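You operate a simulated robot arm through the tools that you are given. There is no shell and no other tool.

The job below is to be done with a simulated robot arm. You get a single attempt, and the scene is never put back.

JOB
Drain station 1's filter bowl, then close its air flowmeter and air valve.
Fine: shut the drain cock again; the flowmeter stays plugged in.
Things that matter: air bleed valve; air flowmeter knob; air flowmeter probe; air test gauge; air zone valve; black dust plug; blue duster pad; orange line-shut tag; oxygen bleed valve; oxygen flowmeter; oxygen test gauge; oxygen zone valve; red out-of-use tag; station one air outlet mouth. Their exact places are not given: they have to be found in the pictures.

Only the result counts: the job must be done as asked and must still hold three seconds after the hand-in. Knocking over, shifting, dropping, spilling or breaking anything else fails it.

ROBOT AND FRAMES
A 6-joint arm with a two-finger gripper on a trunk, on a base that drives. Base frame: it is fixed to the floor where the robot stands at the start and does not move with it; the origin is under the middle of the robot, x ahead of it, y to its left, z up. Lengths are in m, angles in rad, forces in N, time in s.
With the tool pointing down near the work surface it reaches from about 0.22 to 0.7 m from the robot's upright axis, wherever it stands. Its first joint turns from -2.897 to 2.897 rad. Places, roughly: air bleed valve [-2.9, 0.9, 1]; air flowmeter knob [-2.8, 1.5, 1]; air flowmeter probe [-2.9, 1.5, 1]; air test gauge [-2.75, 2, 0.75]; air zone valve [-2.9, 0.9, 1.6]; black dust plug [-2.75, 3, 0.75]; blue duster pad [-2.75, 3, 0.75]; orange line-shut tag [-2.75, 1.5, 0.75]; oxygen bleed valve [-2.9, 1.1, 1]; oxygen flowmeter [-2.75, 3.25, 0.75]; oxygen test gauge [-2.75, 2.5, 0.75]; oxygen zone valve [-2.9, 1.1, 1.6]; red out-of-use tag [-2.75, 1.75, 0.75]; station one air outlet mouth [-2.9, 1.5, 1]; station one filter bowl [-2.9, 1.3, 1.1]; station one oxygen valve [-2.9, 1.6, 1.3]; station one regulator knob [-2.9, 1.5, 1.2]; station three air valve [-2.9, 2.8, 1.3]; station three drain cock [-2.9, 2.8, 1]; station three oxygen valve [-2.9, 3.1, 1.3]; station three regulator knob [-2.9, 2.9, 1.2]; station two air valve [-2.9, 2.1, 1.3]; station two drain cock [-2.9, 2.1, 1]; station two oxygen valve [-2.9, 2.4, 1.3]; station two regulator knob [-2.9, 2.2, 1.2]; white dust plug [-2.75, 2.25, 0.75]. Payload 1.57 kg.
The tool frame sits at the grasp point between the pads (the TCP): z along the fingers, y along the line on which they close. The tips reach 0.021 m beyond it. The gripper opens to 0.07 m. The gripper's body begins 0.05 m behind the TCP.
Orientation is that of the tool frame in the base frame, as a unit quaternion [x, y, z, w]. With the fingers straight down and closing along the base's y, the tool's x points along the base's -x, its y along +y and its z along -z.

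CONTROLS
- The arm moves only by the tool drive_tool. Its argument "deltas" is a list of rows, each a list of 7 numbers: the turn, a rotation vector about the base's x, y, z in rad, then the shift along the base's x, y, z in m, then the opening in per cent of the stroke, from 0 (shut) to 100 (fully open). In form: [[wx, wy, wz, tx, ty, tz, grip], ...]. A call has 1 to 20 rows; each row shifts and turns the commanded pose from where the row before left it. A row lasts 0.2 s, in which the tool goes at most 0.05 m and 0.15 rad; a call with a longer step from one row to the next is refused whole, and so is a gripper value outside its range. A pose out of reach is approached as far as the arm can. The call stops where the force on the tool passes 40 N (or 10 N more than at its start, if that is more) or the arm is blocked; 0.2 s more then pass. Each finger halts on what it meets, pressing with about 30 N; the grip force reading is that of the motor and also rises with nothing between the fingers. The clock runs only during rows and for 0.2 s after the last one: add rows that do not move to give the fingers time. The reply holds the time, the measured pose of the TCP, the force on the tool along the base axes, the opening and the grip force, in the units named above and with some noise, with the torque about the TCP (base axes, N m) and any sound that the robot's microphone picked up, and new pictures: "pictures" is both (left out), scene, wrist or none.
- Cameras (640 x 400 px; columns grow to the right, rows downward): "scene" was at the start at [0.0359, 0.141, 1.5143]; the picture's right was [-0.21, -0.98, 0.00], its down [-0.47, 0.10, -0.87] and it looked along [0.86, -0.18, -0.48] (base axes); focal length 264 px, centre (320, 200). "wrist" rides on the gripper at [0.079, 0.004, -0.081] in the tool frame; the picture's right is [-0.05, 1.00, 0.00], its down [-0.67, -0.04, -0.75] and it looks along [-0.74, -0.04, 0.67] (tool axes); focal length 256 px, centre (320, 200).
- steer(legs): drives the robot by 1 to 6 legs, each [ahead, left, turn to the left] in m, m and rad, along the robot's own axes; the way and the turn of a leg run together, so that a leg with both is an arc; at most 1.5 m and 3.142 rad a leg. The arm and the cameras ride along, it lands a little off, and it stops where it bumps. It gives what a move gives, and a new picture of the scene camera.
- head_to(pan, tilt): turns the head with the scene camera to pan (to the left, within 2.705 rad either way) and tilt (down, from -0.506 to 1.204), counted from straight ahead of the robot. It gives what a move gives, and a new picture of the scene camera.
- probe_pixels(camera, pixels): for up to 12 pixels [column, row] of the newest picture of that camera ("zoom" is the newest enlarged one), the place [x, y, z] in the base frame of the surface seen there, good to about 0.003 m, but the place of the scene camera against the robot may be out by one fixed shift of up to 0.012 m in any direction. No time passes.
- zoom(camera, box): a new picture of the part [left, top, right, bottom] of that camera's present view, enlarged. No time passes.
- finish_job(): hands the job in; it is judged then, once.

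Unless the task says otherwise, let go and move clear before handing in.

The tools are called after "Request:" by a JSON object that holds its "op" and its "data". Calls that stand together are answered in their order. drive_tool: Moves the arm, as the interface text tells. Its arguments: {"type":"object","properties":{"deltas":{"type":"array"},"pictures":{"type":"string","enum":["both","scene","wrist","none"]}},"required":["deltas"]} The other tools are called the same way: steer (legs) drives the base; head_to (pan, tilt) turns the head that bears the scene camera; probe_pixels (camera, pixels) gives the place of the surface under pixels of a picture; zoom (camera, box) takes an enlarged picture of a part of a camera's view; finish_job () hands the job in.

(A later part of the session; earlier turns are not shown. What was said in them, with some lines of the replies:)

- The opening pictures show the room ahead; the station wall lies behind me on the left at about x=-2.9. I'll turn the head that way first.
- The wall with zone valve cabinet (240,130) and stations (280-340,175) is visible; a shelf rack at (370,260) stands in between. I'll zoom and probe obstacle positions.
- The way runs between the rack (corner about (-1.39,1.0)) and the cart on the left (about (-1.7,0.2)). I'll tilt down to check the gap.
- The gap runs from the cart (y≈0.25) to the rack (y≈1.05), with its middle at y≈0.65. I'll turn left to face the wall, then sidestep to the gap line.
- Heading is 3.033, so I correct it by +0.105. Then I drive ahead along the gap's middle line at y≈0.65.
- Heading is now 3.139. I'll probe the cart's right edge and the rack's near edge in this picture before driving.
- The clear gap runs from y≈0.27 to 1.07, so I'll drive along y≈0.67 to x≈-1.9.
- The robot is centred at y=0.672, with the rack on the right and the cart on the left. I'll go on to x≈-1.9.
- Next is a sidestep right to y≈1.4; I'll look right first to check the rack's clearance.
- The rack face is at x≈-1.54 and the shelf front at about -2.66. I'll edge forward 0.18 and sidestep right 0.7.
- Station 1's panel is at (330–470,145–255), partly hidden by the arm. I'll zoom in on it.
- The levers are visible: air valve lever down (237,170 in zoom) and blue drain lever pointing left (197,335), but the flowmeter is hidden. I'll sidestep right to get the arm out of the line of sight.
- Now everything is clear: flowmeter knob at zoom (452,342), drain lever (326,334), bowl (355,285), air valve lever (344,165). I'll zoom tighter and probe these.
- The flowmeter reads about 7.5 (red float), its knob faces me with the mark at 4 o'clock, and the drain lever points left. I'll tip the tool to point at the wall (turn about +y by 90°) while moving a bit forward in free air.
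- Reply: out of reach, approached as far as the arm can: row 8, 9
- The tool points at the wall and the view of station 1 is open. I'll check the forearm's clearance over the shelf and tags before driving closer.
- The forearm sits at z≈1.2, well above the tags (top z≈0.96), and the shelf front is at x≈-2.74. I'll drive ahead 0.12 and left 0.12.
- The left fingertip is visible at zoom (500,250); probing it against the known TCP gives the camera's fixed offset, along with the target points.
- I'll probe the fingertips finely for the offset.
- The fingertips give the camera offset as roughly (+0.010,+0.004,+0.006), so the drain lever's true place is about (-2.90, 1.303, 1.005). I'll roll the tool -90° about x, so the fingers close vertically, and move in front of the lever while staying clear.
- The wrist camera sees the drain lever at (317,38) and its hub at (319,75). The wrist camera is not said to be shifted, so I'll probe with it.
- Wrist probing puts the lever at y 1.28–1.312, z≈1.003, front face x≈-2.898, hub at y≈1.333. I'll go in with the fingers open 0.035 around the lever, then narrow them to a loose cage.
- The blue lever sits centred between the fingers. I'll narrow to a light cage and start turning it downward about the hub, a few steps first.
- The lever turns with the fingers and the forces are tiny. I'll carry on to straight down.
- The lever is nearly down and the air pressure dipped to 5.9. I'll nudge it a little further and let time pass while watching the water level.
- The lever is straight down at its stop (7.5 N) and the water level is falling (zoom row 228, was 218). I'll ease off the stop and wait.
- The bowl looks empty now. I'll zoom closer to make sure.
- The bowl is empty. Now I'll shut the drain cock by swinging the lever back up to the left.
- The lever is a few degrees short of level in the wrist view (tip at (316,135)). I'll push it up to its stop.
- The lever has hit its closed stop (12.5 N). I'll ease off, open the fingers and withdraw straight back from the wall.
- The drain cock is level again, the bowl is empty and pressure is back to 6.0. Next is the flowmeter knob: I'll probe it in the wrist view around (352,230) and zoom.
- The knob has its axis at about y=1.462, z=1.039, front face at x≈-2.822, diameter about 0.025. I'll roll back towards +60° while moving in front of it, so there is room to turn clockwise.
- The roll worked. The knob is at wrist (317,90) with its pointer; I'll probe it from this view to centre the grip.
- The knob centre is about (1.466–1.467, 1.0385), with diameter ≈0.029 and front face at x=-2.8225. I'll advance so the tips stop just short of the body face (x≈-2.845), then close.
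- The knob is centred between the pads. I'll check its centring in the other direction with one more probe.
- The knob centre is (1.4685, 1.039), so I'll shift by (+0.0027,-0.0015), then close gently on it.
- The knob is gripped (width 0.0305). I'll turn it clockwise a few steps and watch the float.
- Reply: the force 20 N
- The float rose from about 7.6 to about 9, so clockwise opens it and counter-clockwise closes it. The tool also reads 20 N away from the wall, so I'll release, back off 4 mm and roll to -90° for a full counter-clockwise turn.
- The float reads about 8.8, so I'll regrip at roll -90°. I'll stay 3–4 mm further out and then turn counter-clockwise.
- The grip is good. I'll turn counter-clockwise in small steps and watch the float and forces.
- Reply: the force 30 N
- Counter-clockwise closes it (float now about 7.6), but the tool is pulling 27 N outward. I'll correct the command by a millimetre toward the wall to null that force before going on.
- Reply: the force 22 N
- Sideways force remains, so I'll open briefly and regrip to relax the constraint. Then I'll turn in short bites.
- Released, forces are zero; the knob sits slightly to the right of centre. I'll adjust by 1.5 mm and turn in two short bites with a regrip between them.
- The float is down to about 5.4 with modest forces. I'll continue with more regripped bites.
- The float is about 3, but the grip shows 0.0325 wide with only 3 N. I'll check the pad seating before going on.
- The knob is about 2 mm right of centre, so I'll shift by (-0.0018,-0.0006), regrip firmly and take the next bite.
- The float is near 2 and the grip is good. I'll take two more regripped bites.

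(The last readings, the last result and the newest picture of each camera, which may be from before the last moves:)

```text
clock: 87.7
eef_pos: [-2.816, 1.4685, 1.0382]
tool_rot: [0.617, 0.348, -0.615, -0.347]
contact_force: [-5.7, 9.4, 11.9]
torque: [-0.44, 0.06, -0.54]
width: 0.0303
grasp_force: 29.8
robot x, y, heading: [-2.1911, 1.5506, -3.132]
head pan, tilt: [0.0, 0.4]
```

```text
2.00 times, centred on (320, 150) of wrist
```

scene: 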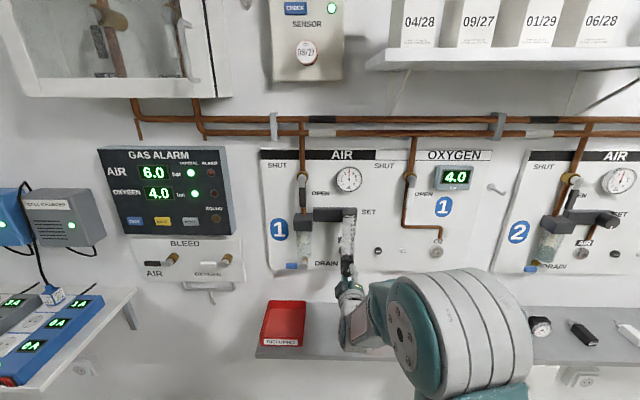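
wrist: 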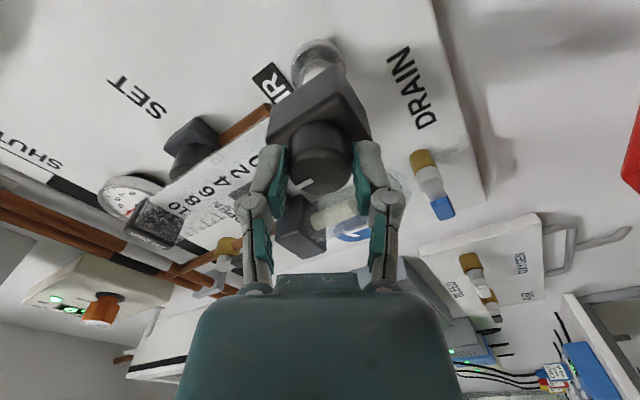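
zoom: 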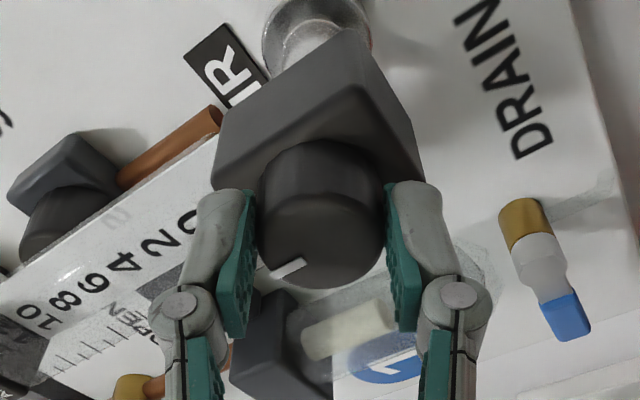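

The torque about x is now -0.44 N m, so it may be reaching its stop with the pointer at 12 o'clock; the float is near 1. I'll wait a moment to see whether the float settles.

Request:
{"op": "drive_tool", "data": {"deltas": [[0, 0, 0, 0, 0, 0, 52], [0, 0, 0, 0, 0, 0, 52], [0, 0, 0, 0, 0, 0, 52], [0, 0, 0, 0, 0, 0, 52], [0, 0, 0, 0, 0, 0, 52]], "pictures": "both"}}

Request:
{"op": "zoom", "data": {"camera": "scene", "box": [330, 225, 370, 280]}}

Request:
{"op": "zoom", "data": {"camera": "wrist", "box": [220, 50, 420, 250]}}

```text
clock: 88.9
eef_pos: [-2.8152, 1.4664, 1.0379]
tool_rot: [0.617, 0.349, -0.614, -0.346]
contact_force: [0.3, 0.4, 0.6]
torque: [-0.01, 0.03, 0.0]
width: 0.0364
grasp_force: 0.0
robot x, y, heading: [-2.1852, 1.5479, -3.128]
head pan, tilt: [0.0, 0.4]
```

scene: 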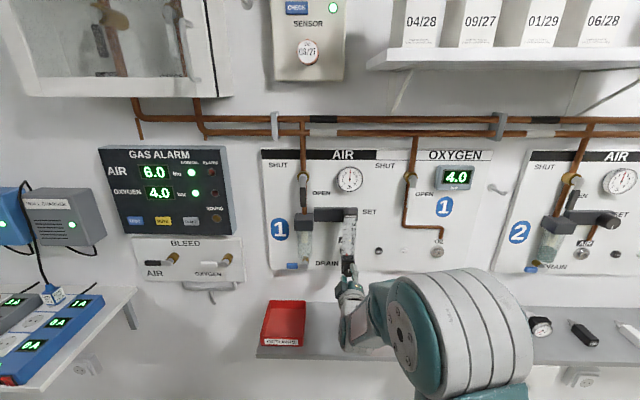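
wrist: 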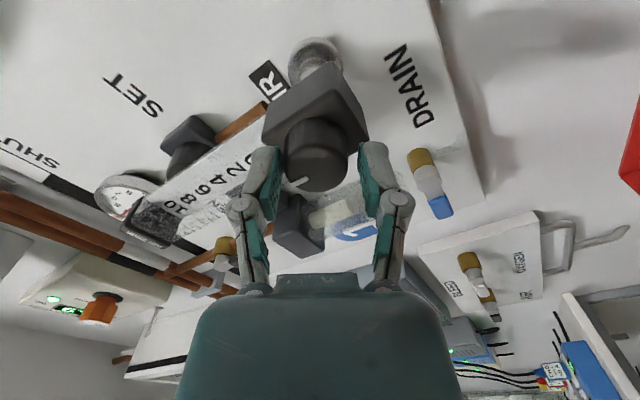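

```text
7.27 times, centred on (350, 252) of scene
```

zoom: 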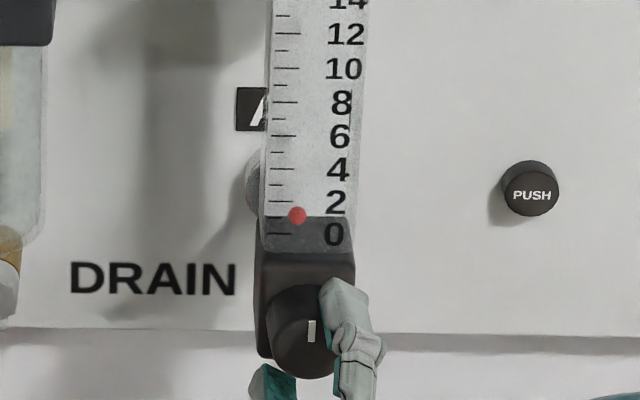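

```text
2.00 times, centred on (320, 150) of wrist
```

zoom: 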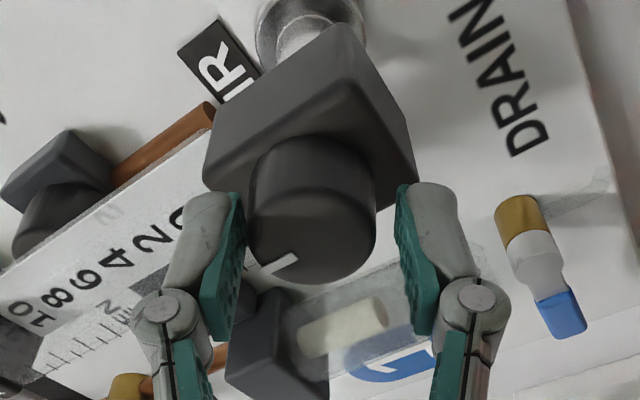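

The float stands at about 1.1, with the pointer just at 12, so it isn't fully closed yet. I'll recentre (+0.0010,+0.0014), regrip and turn further.

Request:
{"op": "drive_tool", "data": {"deltas": [[0, 0, 0, 0, 0.001, 0.0014, 52], [0, 0, 0, 0, 0, 0, 36], [0, 0, 0, 0, 0, 0, 36], [0, 0, 0, 0, 0, 0, 36], [0.12, 0, 0, 0, 0, 0, 36], [0.12, 0, 0, 0, 0, 0, 36], [0.06, 0, 0, 0, 0, 0, 36], [0, 0, 0, 0, 0, 0, 36]], "pictures": "both"}}

Request:
{"op": "zoom", "data": {"camera": "scene", "box": [330, 225, 370, 280]}}

Request:
{"op": "zoom", "data": {"camera": "wrist", "box": [220, 50, 420, 250]}}

```text
clock: 90.7
eef_pos: [-2.817, 1.4686, 1.0402]
tool_rot: [0.558, 0.437, -0.556, -0.434]
contact_force: [3.7, 1.4, 0.6]
torque: [-0.19, -0.01, -0.03]
width: 0.0305
grasp_force: 30.2
robot x, y, heading: [-2.1877, 1.5477, -3.124]
head pan, tilt: [0.0, 0.4]
```

scene: 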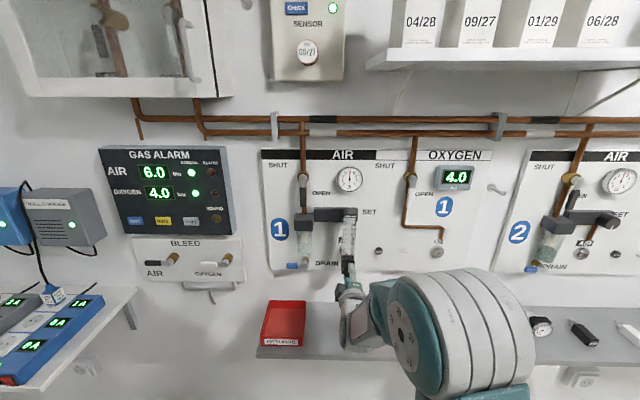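
wrist: 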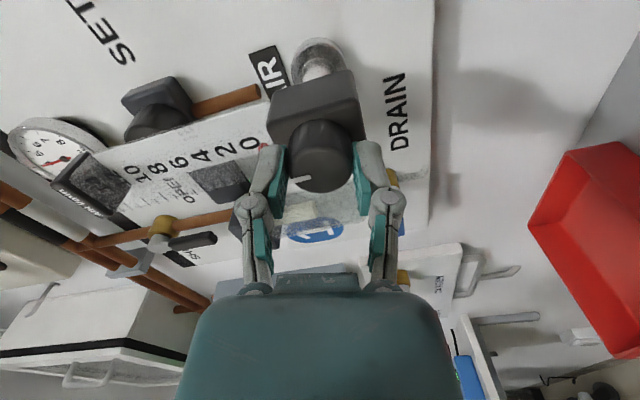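

```text
7.27 times, centred on (350, 252) of scene
```

zoom: 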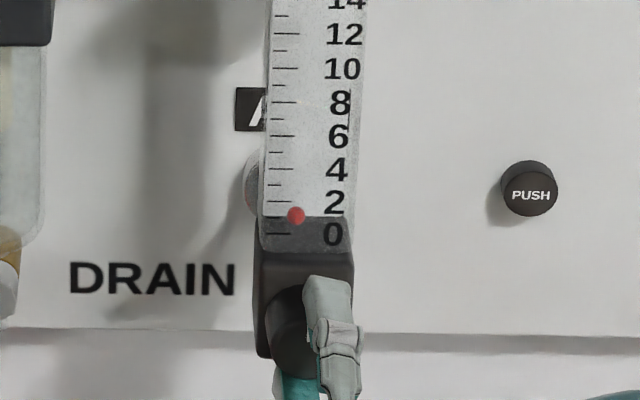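

```text
2.00 times, centred on (320, 150) of wrist
```

zoom: 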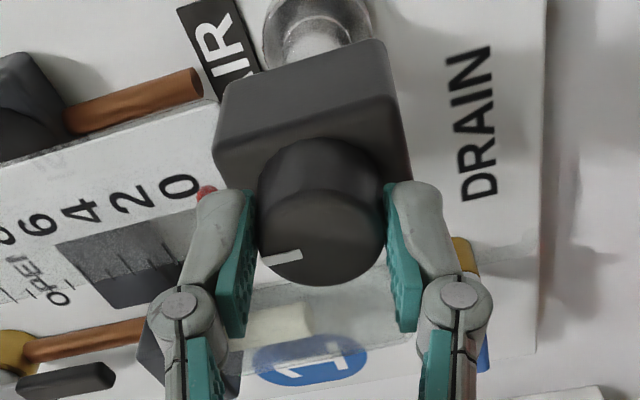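

The float and pointer did not move this time while the grip slipped, so the knob is at its closed stop; the float's apparent height is parallax. I'll release, back off and verify from the wrist camera.

Request:
{"op": "drive_tool", "data": {"deltas": [[0, 0, 0, 0, 0, 0, 60], [0, 0, 0, 0, 0, 0, 60], [0, 0, 0, 0.02, 0, 0, 60], [0, 0, 0, 0.03, 0, 0, 60], [0, 0, 0, 0.03, 0, 0, 60], [-0.145, 0, 0, 0, 0, 0, 60], [-0.145, 0, 0, 0, 0, 0, 60], [-0.145, 0, 0, 0, 0, 0, 60], [-0.145, 0, 0, 0, 0, 0, 60], [-0.145, 0, 0, 0, 0, 0.0, 60], [-0.145, 0, 0, 0, 0, 0, 60], [-0.145, 0, 0, 0, 0, 0, 60], [-0.145, 0, 0, 0, 0, 0, 60], [-0.14, 0, 0, 0, 0, 0, 60], [0, 0, 0, 0, 0, 0, 60]]}}

Request:
{"op": "zoom", "data": {"camera": "scene", "box": [330, 225, 370, 280]}}

Request:
{"op": "zoom", "data": {"camera": "wrist", "box": [220, 0, 420, 200]}}

```text
clock: 93.9
eef_pos: [-2.737, 1.4679, 1.0397]
tool_rot: [-0.707, -0.01, 0.707, 0.008]
contact_force: [-1.4, -0.6, 0.1]
torque: [0.02, 0.03, 0.01]
width: 0.042
grasp_force: 0.1
robot x, y, heading: [-2.1868, 1.5467, -3.129]
head pan, tilt: [0.0, 0.4]
```

scene: 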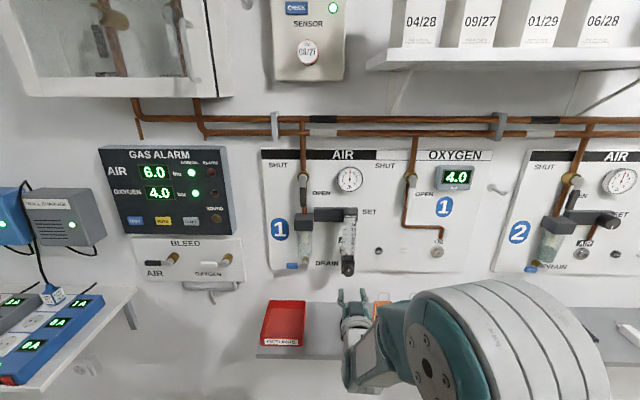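
wrist: 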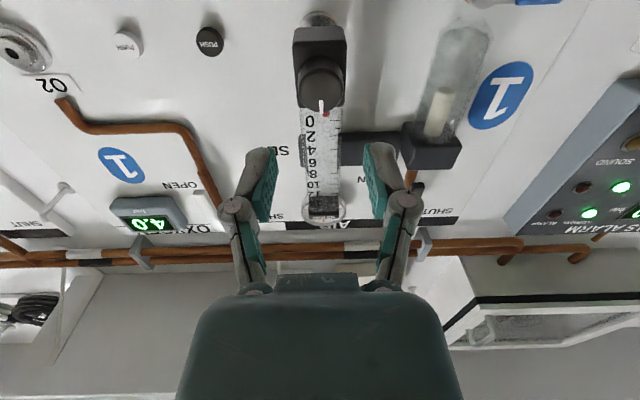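

```text
7.27 times, centred on (350, 252) of scene
```

zoom: 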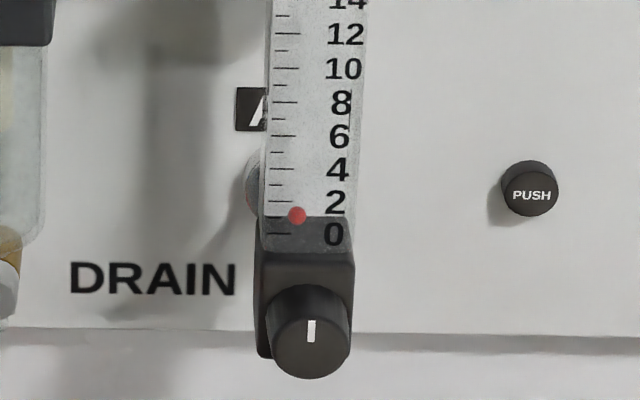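

```text
2.00 times, centred on (320, 100) of wrist
```

zoom: 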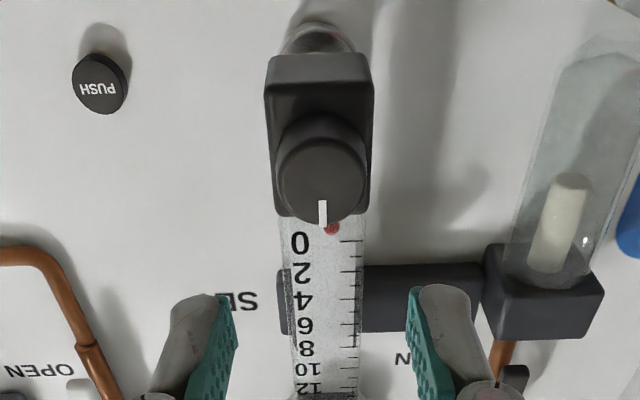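

The pointer is straight up; from above the float looks just over 0 and from below just under 0, so it is closed. Now for the air valve lever: I'll move up in front of it to about (1.34, 1.235).

Request:
{"op": "drive_tool", "data": {"deltas": [[0, 0, 0, 0, -0.016, 0.0244, 60], [0, 0, 0, 0, -0.016, 0.0244, 60], [0, 0, 0, 0, -0.016, 0.0244, 60], [0, 0, 0, 0, -0.016, 0.0244, 60], [0, 0, 0, 0, -0.016, 0.0244, 60], [0, 0, 0, 0, -0.016, 0.0244, 60], [0, 0, 0, 0, -0.016, 0.0244, 60], [0, 0, 0, 0, -0.016, 0.0244, 60], [0, 0, 0, 0, 0, 0, 60]]}}

Request:
{"op": "zoom", "data": {"camera": "wrist", "box": [220, 0, 420, 200]}}

```text
clock: 95.9
eef_pos: [-2.7374, 1.3378, 1.2354]
tool_rot: [-0.707, -0.012, 0.707, 0.008]
contact_force: [-0.4, 0.5, -0.4]
torque: [0.0, 0.0, 0.02]
width: 0.0421
grasp_force: 0.1
robot x, y, heading: [-2.1889, 1.5479, -3.13]
head pan, tilt: [0.0, 0.4]
```

scene: 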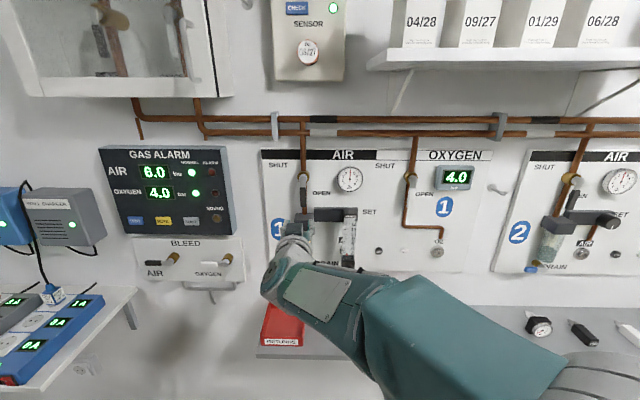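
wrist: 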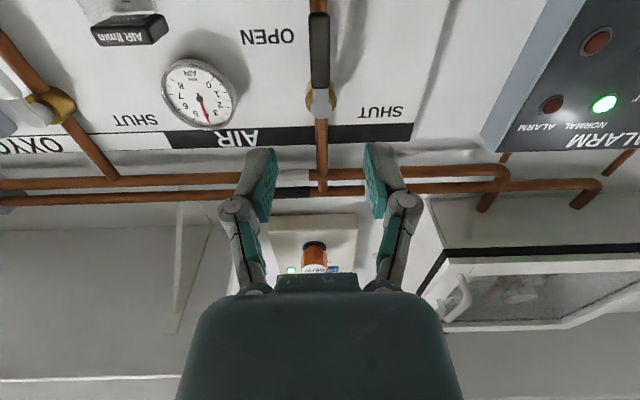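

```text
2.00 times, centred on (320, 100) of wrist
```

zoom: 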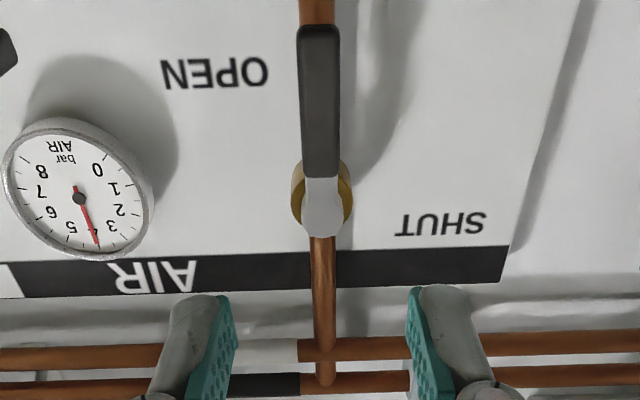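

The lever is at wrist zoom (318,100), hub at (322,205). I'll probe the lever and hub.

Request:
{"op": "probe_pixels", "data": {"camera": "zoom", "pixels": [[318, 35], [318, 70], [318, 100], [320, 150], [303, 100], [334, 100], [322, 190], [322, 210], [322, 230], [297, 200], [440, 225], [322, 15]]}}

```text
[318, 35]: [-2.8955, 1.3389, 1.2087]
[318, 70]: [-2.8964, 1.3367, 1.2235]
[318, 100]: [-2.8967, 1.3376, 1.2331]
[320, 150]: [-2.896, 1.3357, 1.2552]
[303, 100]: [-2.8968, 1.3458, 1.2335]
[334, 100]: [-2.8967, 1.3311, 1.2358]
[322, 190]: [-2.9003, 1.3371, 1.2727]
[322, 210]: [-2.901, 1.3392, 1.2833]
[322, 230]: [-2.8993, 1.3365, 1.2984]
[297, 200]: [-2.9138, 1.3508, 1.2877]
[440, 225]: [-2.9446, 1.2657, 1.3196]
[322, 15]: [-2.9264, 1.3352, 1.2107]
```

The lever is centred at y≈1.3375 with z from 1.204 to 1.262, front face x≈-2.8965, hub at about (1.337,1.286). I'll go in around it at z≈1.226.

Request:
{"op": "drive_tool", "data": {"deltas": [[0, 0, 0, -0.026, 0, -0.0016, 60], [0, 0, 0, -0.026, 0, -0.0016, 60], [0, 0, 0, -0.026, 0, -0.0016, 60], [0, 0, 0, -0.026, 0, -0.0016, 55], [0, 0, 0, -0.026, 0, -0.0015, 50], [0, 0, 0, -0.02, 0, -0.0015, 50], [0, 0, 0, 0, 0, 0, 50]]}}

Request:
{"op": "zoom", "data": {"camera": "wrist", "box": [220, 50, 420, 250]}}

```text
clock: 97.5
eef_pos: [-2.8837, 1.3401, 1.2255]
tool_rot: [-0.707, -0.011, 0.707, 0.01]
contact_force: [-0.3, 0.1, -0.4]
torque: [0.02, 0.01, -0.03]
width: 0.0351
grasp_force: 0.0
robot x, y, heading: [-2.182, 1.5483, -3.132]
head pan, tilt: [0.0, 0.4]
```

scene: 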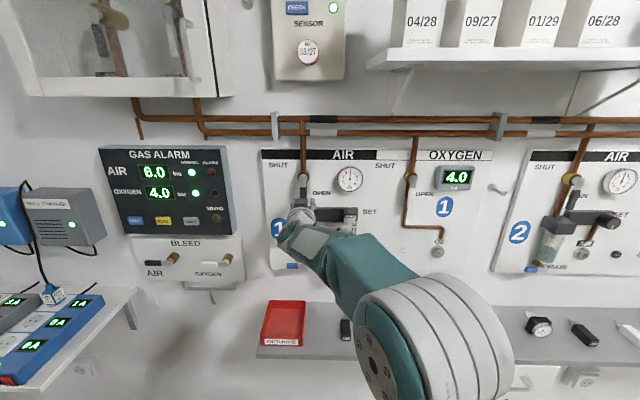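
wrist: 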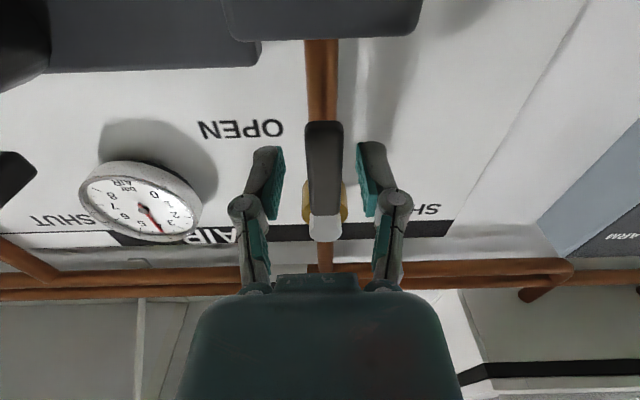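

```text
2.00 times, centred on (320, 150) of wrist
```

zoom: 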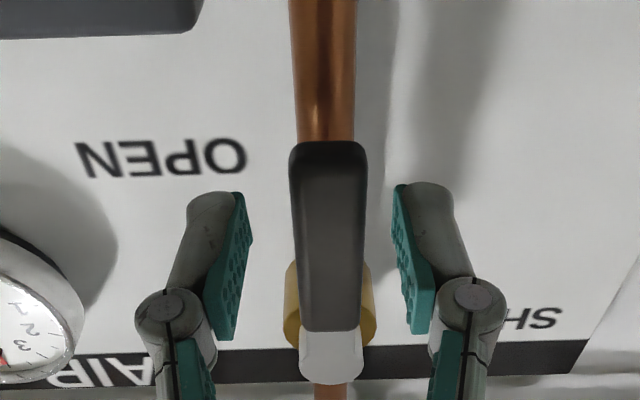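

The lever is between the fingers. I'll narrow to the cage and start swinging it down→left (clockwise).

Request:
{"op": "drive_tool", "data": {"deltas": [[0, 0, 0, -0.002, -0.0015, 0, 40], [0, 0, 0, 0, 0, 0, 30], [0, 0, 0, 0, 0, 0, 30], [-0.1428, 0, 0, 0, -0.00868, 0.00062, 30], [-0.1428, 0, 0, 0, -0.0085, 0.00185, 30], [-0.1428, 0, 0, 0, -0.00816, 0.00304, 30], [-0.1428, 0, 0, 0, -0.00764, 0.00417, 30]]}}

```text
clock: 99.1
eef_pos: [-2.8858, 1.3017, 1.2346]
tool_rot: [-0.68, 0.189, 0.682, -0.192]
contact_force: [-0.5, 1.4, -1.8]
torque: [-0.02, 0.02, -0.03]
width: 0.0228
grasp_force: 1.5
robot x, y, heading: [-2.1855, 1.5471, -3.131]
head pan, tilt: [0.0, 0.4]
```

scene: 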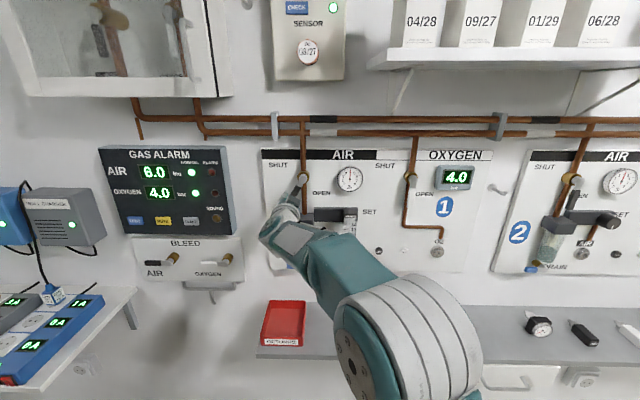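
wrist: 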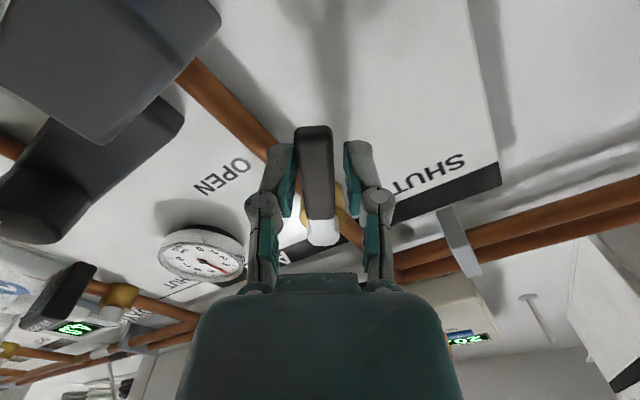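

The lever follows with small forces. I'll continue the rest of the quarter turn.

Request:
{"op": "drive_tool", "data": {"deltas": [[-0.1428, 0, 0, 0, -0.00697, 0.00522, 30], [-0.1428, 0, 0, 0, -0.00615, 0.00615, 30], [-0.1428, 0, 0, 0, -0.00522, 0.00697, 30], [-0.1428, 0, 0, 0, -0.00417, 0.00764, 30], [-0.1428, 0, 0, 0, -0.00304, 0.00816, 30], [-0.1428, 0, 0, 0, -0.00185, 0.0085, 30], [-0.1428, 0, 0, 0, -0.00062, 0.00868, 30]]}}

Request:
{"op": "zoom", "data": {"camera": "scene", "box": [240, 130, 400, 280]}}

```text
clock: 100.7
eef_pos: [-2.8873, 1.2783, 1.286]
tool_rot: [-0.505, 0.494, 0.507, -0.494]
contact_force: [-0.5, -0.5, -2.5]
torque: [0.01, -0.06, -0.02]
width: 0.023
grasp_force: 1.4
robot x, y, heading: [-2.1876, 1.5444, -3.131]
head pan, tilt: [0.0, 0.4]
```

scene: 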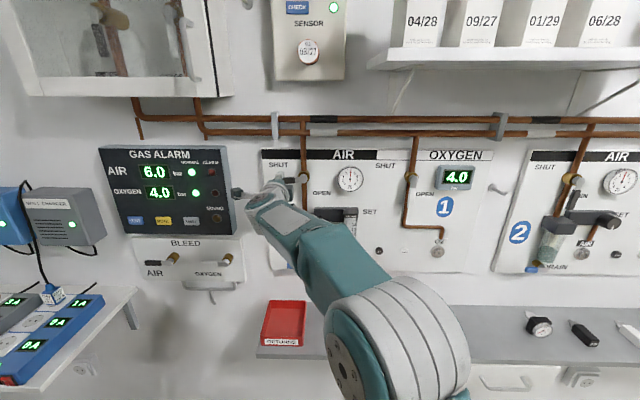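
wrist: 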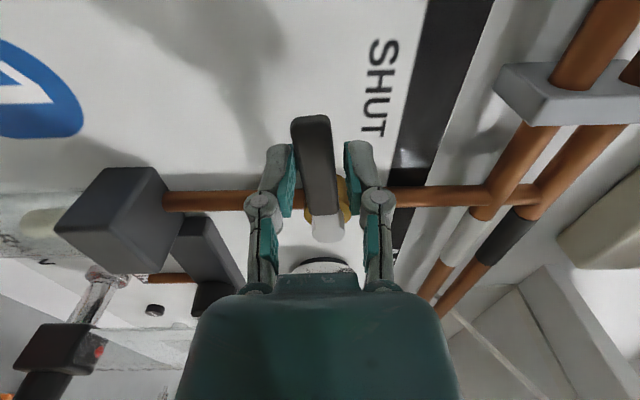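

```text
2.67 times, centred on (320, 205) of scene
```

zoom: 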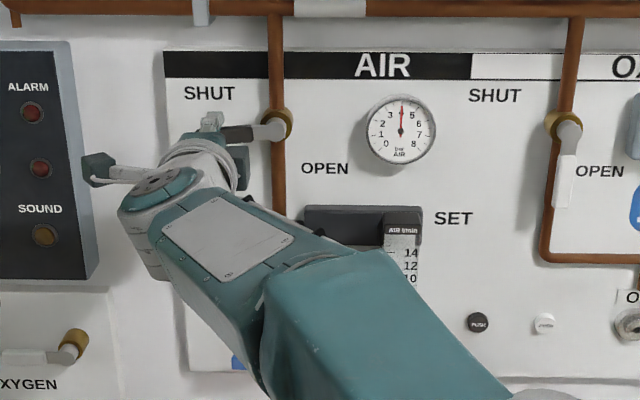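

The lever is a few degrees short of level; I'll push it up to its stop.

Request:
{"op": "drive_tool", "data": {"deltas": [[-0.06, 0, 0, 0, 0, 0.004, 30], [-0.06, 0, 0, 0, 0, 0.004, 30], [0, 0, 0, 0, 0, 0.002, 30], [0, 0, 0, 0, 0, 0, 30]]}}

Request:
{"op": "zoom", "data": {"camera": "scene", "box": [240, 130, 400, 280]}}

```text
clock: 101.7
eef_pos: [-2.8873, 1.2777, 1.2948]
tool_rot: [0.475, -0.523, -0.477, 0.523]
contact_force: [-3.7, 3.3, -12.1]
torque: [0.17, -0.16, -0.03]
width: 0.028
grasp_force: 5.0
robot x, y, heading: [-2.1855, 1.5479, -3.131]
head pan, tilt: [0.0, 0.4]
```

scene: 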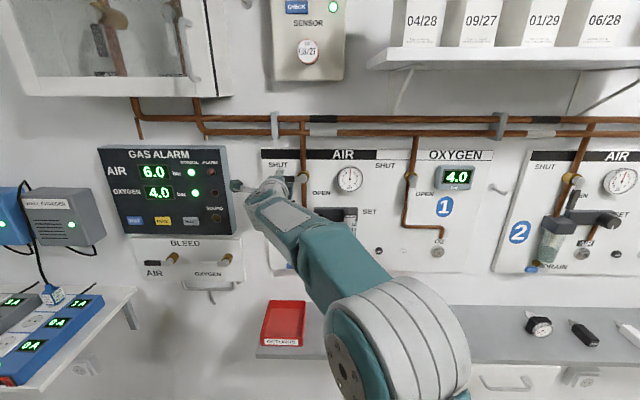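
wrist: 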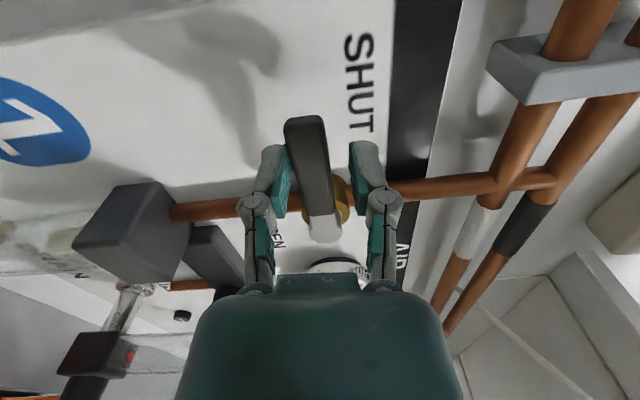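

```text
2.67 times, centred on (320, 205) of scene
```

zoom: 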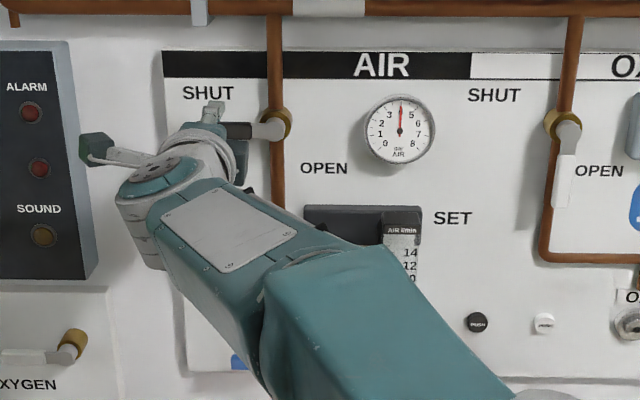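

The lever is horizontal at its stop (12 N). I'll ease off, open and back away from the wall.

Request:
{"op": "drive_tool", "data": {"deltas": [[0.06, 0, 0, 0, 0, -0.004, 50], [0.06, 0, 0, 0, 0, -0.003, 60], [0, 0, 0, 0, 0, 0, 60], [0, 0, 0, 0.025, 0, 0, 60], [0, 0, 0, 0.03, 0, 0, 60], [0, 0, 0, 0.03, 0, 0, 60], [0, 0, 0, 0.03, 0, 0, 60], [0, 0, 0, 0.03, 0, 0, 60], [0, 0, 0, 0, 0, 0, 60]]}}

Request:
{"op": "zoom", "data": {"camera": "wrist", "box": [200, 0, 440, 150]}}

```text
clock: 103.7
eef_pos: [-2.7448, 1.2748, 1.2887]
tool_rot: [-0.506, 0.493, 0.508, -0.493]
contact_force: [0.1, 0.7, 0.0]
torque: [0.03, -0.01, -0.02]
width: 0.0419
grasp_force: 0.0
robot x, y, heading: [-2.1852, 1.5486, -3.13]
head pan, tilt: [0.0, 0.4]
```

scene: 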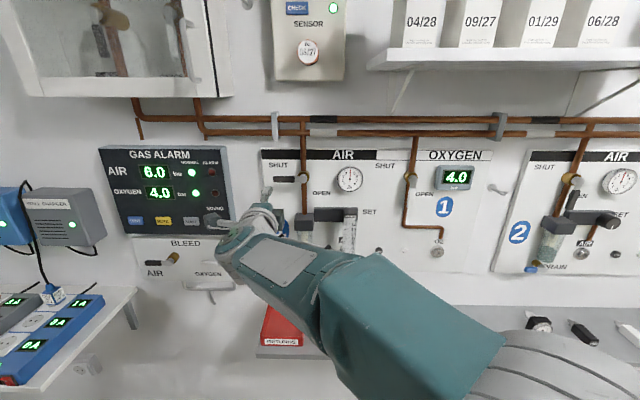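
wrist: 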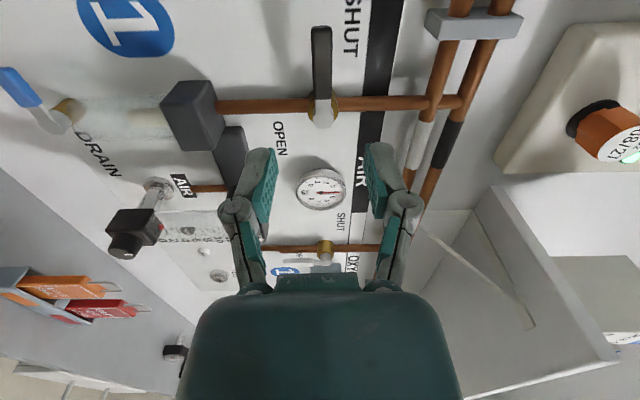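

```text
2.67 times, centred on (320, 75) of wrist
```

zoom: 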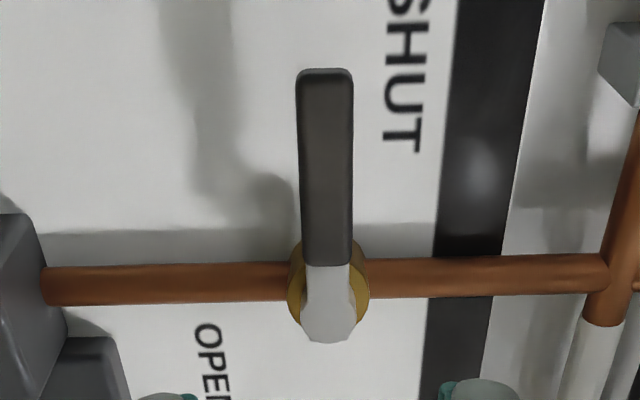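

The air valve is shut (lever level toward SHUT) and the gauge holds about 4 bar, so nothing is leaking through the flowmeter. I'll back the base off 0.2 m and do a final check of all parts.

Request:
{"op": "steer", "data": {"legs": [[-0.2, 0, 0]]}}

Request:
{"op": "drive_tool", "data": {"deltas": [[0, 0, 0, 0.01, 0.04, -0.03, 60], [0, 0, 0, 0.01, 0.04, -0.03, 60], [0, 0, 0, 0.01, 0.04, -0.03, 60], [0, 0, 0, 0.01, 0.04, -0.03, 60], [0, 0, 0, 0.01, 0.04, -0.03, 60], [0, 0, 0, 0.01, 0.04, -0.0, 60], [0, 0, 0, 0.01, 0.04, 0, 60], [0, 0, 0, 0, 0, 0, 60]]}}

Request:
{"op": "zoom", "data": {"camera": "scene", "box": [240, 130, 400, 280]}}

```text
clock: 105.3
eef_pos: [-2.5491, 1.277, 1.2873]
tool_rot: [-0.506, 0.492, 0.508, -0.494]
contact_force: [-0.4, -0.1, -0.5]
torque: [0.0, 0.02, 0.04]
width: 0.042
grasp_force: 0.1
robot x, y, heading: [-1.9897, 1.5504, -3.132]
head pan, tilt: [0.0, 0.4]
```

scene: 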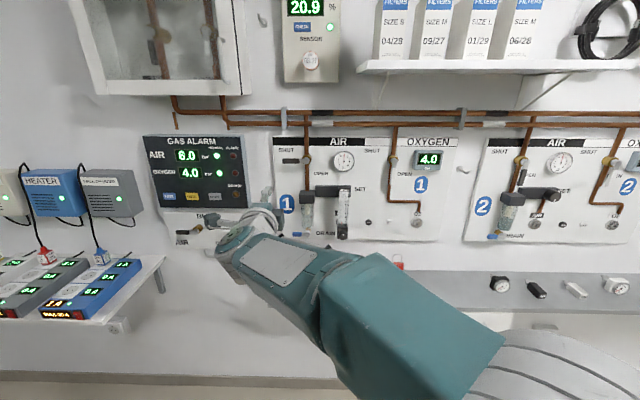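

```text
refused: row 1 steps farther than a row can; nothing moved
```

```text
2.67 times, centred on (320, 205) of scene
```

zoom: 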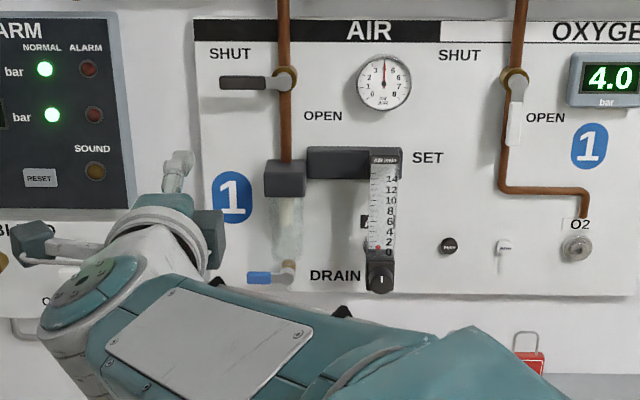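

All three states look right. A last close-up of the flowmeter and drain cock before handing in.

Request:
{"op": "zoom", "data": {"camera": "scene", "box": [295, 175, 360, 245]}}

Request:
{"op": "zoom", "data": {"camera": "wrist", "box": [0, 0, 640, 400]}}

```text
5.71 times, centred on (328, 210) of scene
```

zoom: 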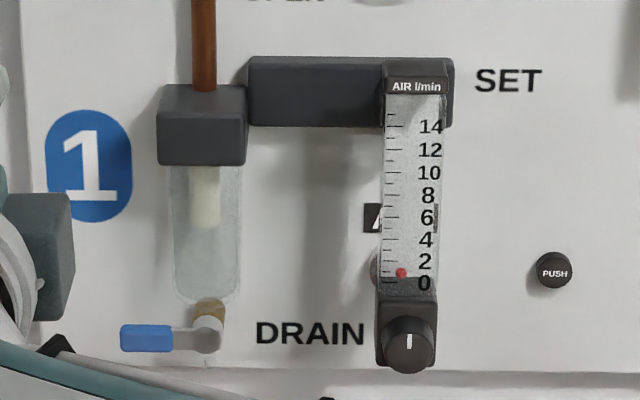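

```text
1.00 times, centred on (320, 200) of wrist (not enlarged: the box is as wide or as high as the picture)
```

zoom: 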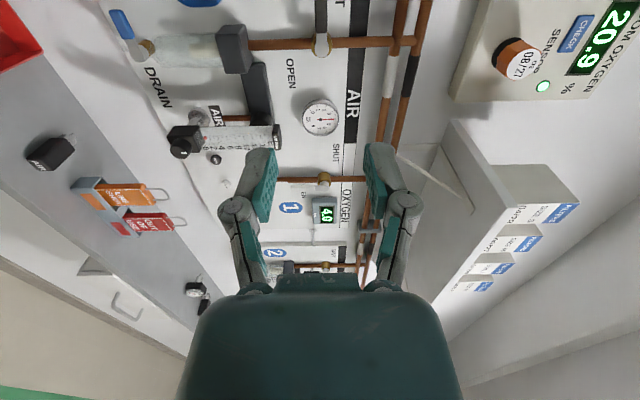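

The bowl is empty and the drain cock is shut. The flowmeter knob is at zero and still plugged in, and the air valve lever is at SHUT. The tags and shelf items are untouched and the arm is clear, so I'm handing in.

Request:
{"op": "finish_job", "data": {}}

```text
The job is handed in.
```

Station 1's filter bowl is drained and its drain cock shut again. Its air flowmeter is closed and still plugged in, and its air valve is shut. I've handed the job in.

- **Filter bowl:** I turned the drain lever down until the bowl was empty, then back up to its stop. The air reading on the alarm panel dipped to 5.9 bar while draining and came back to 6.0.
- **Flowmeter:** It closes counter-clockwise. I first tried clockwise, which briefly raised the flow from about 7.6 to 9 l/min. I then turned it to its closed stop with the pointer straight up. The float still looks slightly above zero in the scene camera because of the viewing angle; from below it sits under zero.
- **Pull on the flowmeter:** At one point my grip pulled outward on the knob with about 27 N. I released and turned in shorter steps after that, and the flowmeter still looks seated in its outlet.
- **Air valve:** The lever is level at SHUT, against its stop. The station gauge still showed about 4 bar after closing, which suggests nothing is leaking through the flowmeter.

The tags, dust plugs and other shelf items look untouched, and the arm is clear of the wall.
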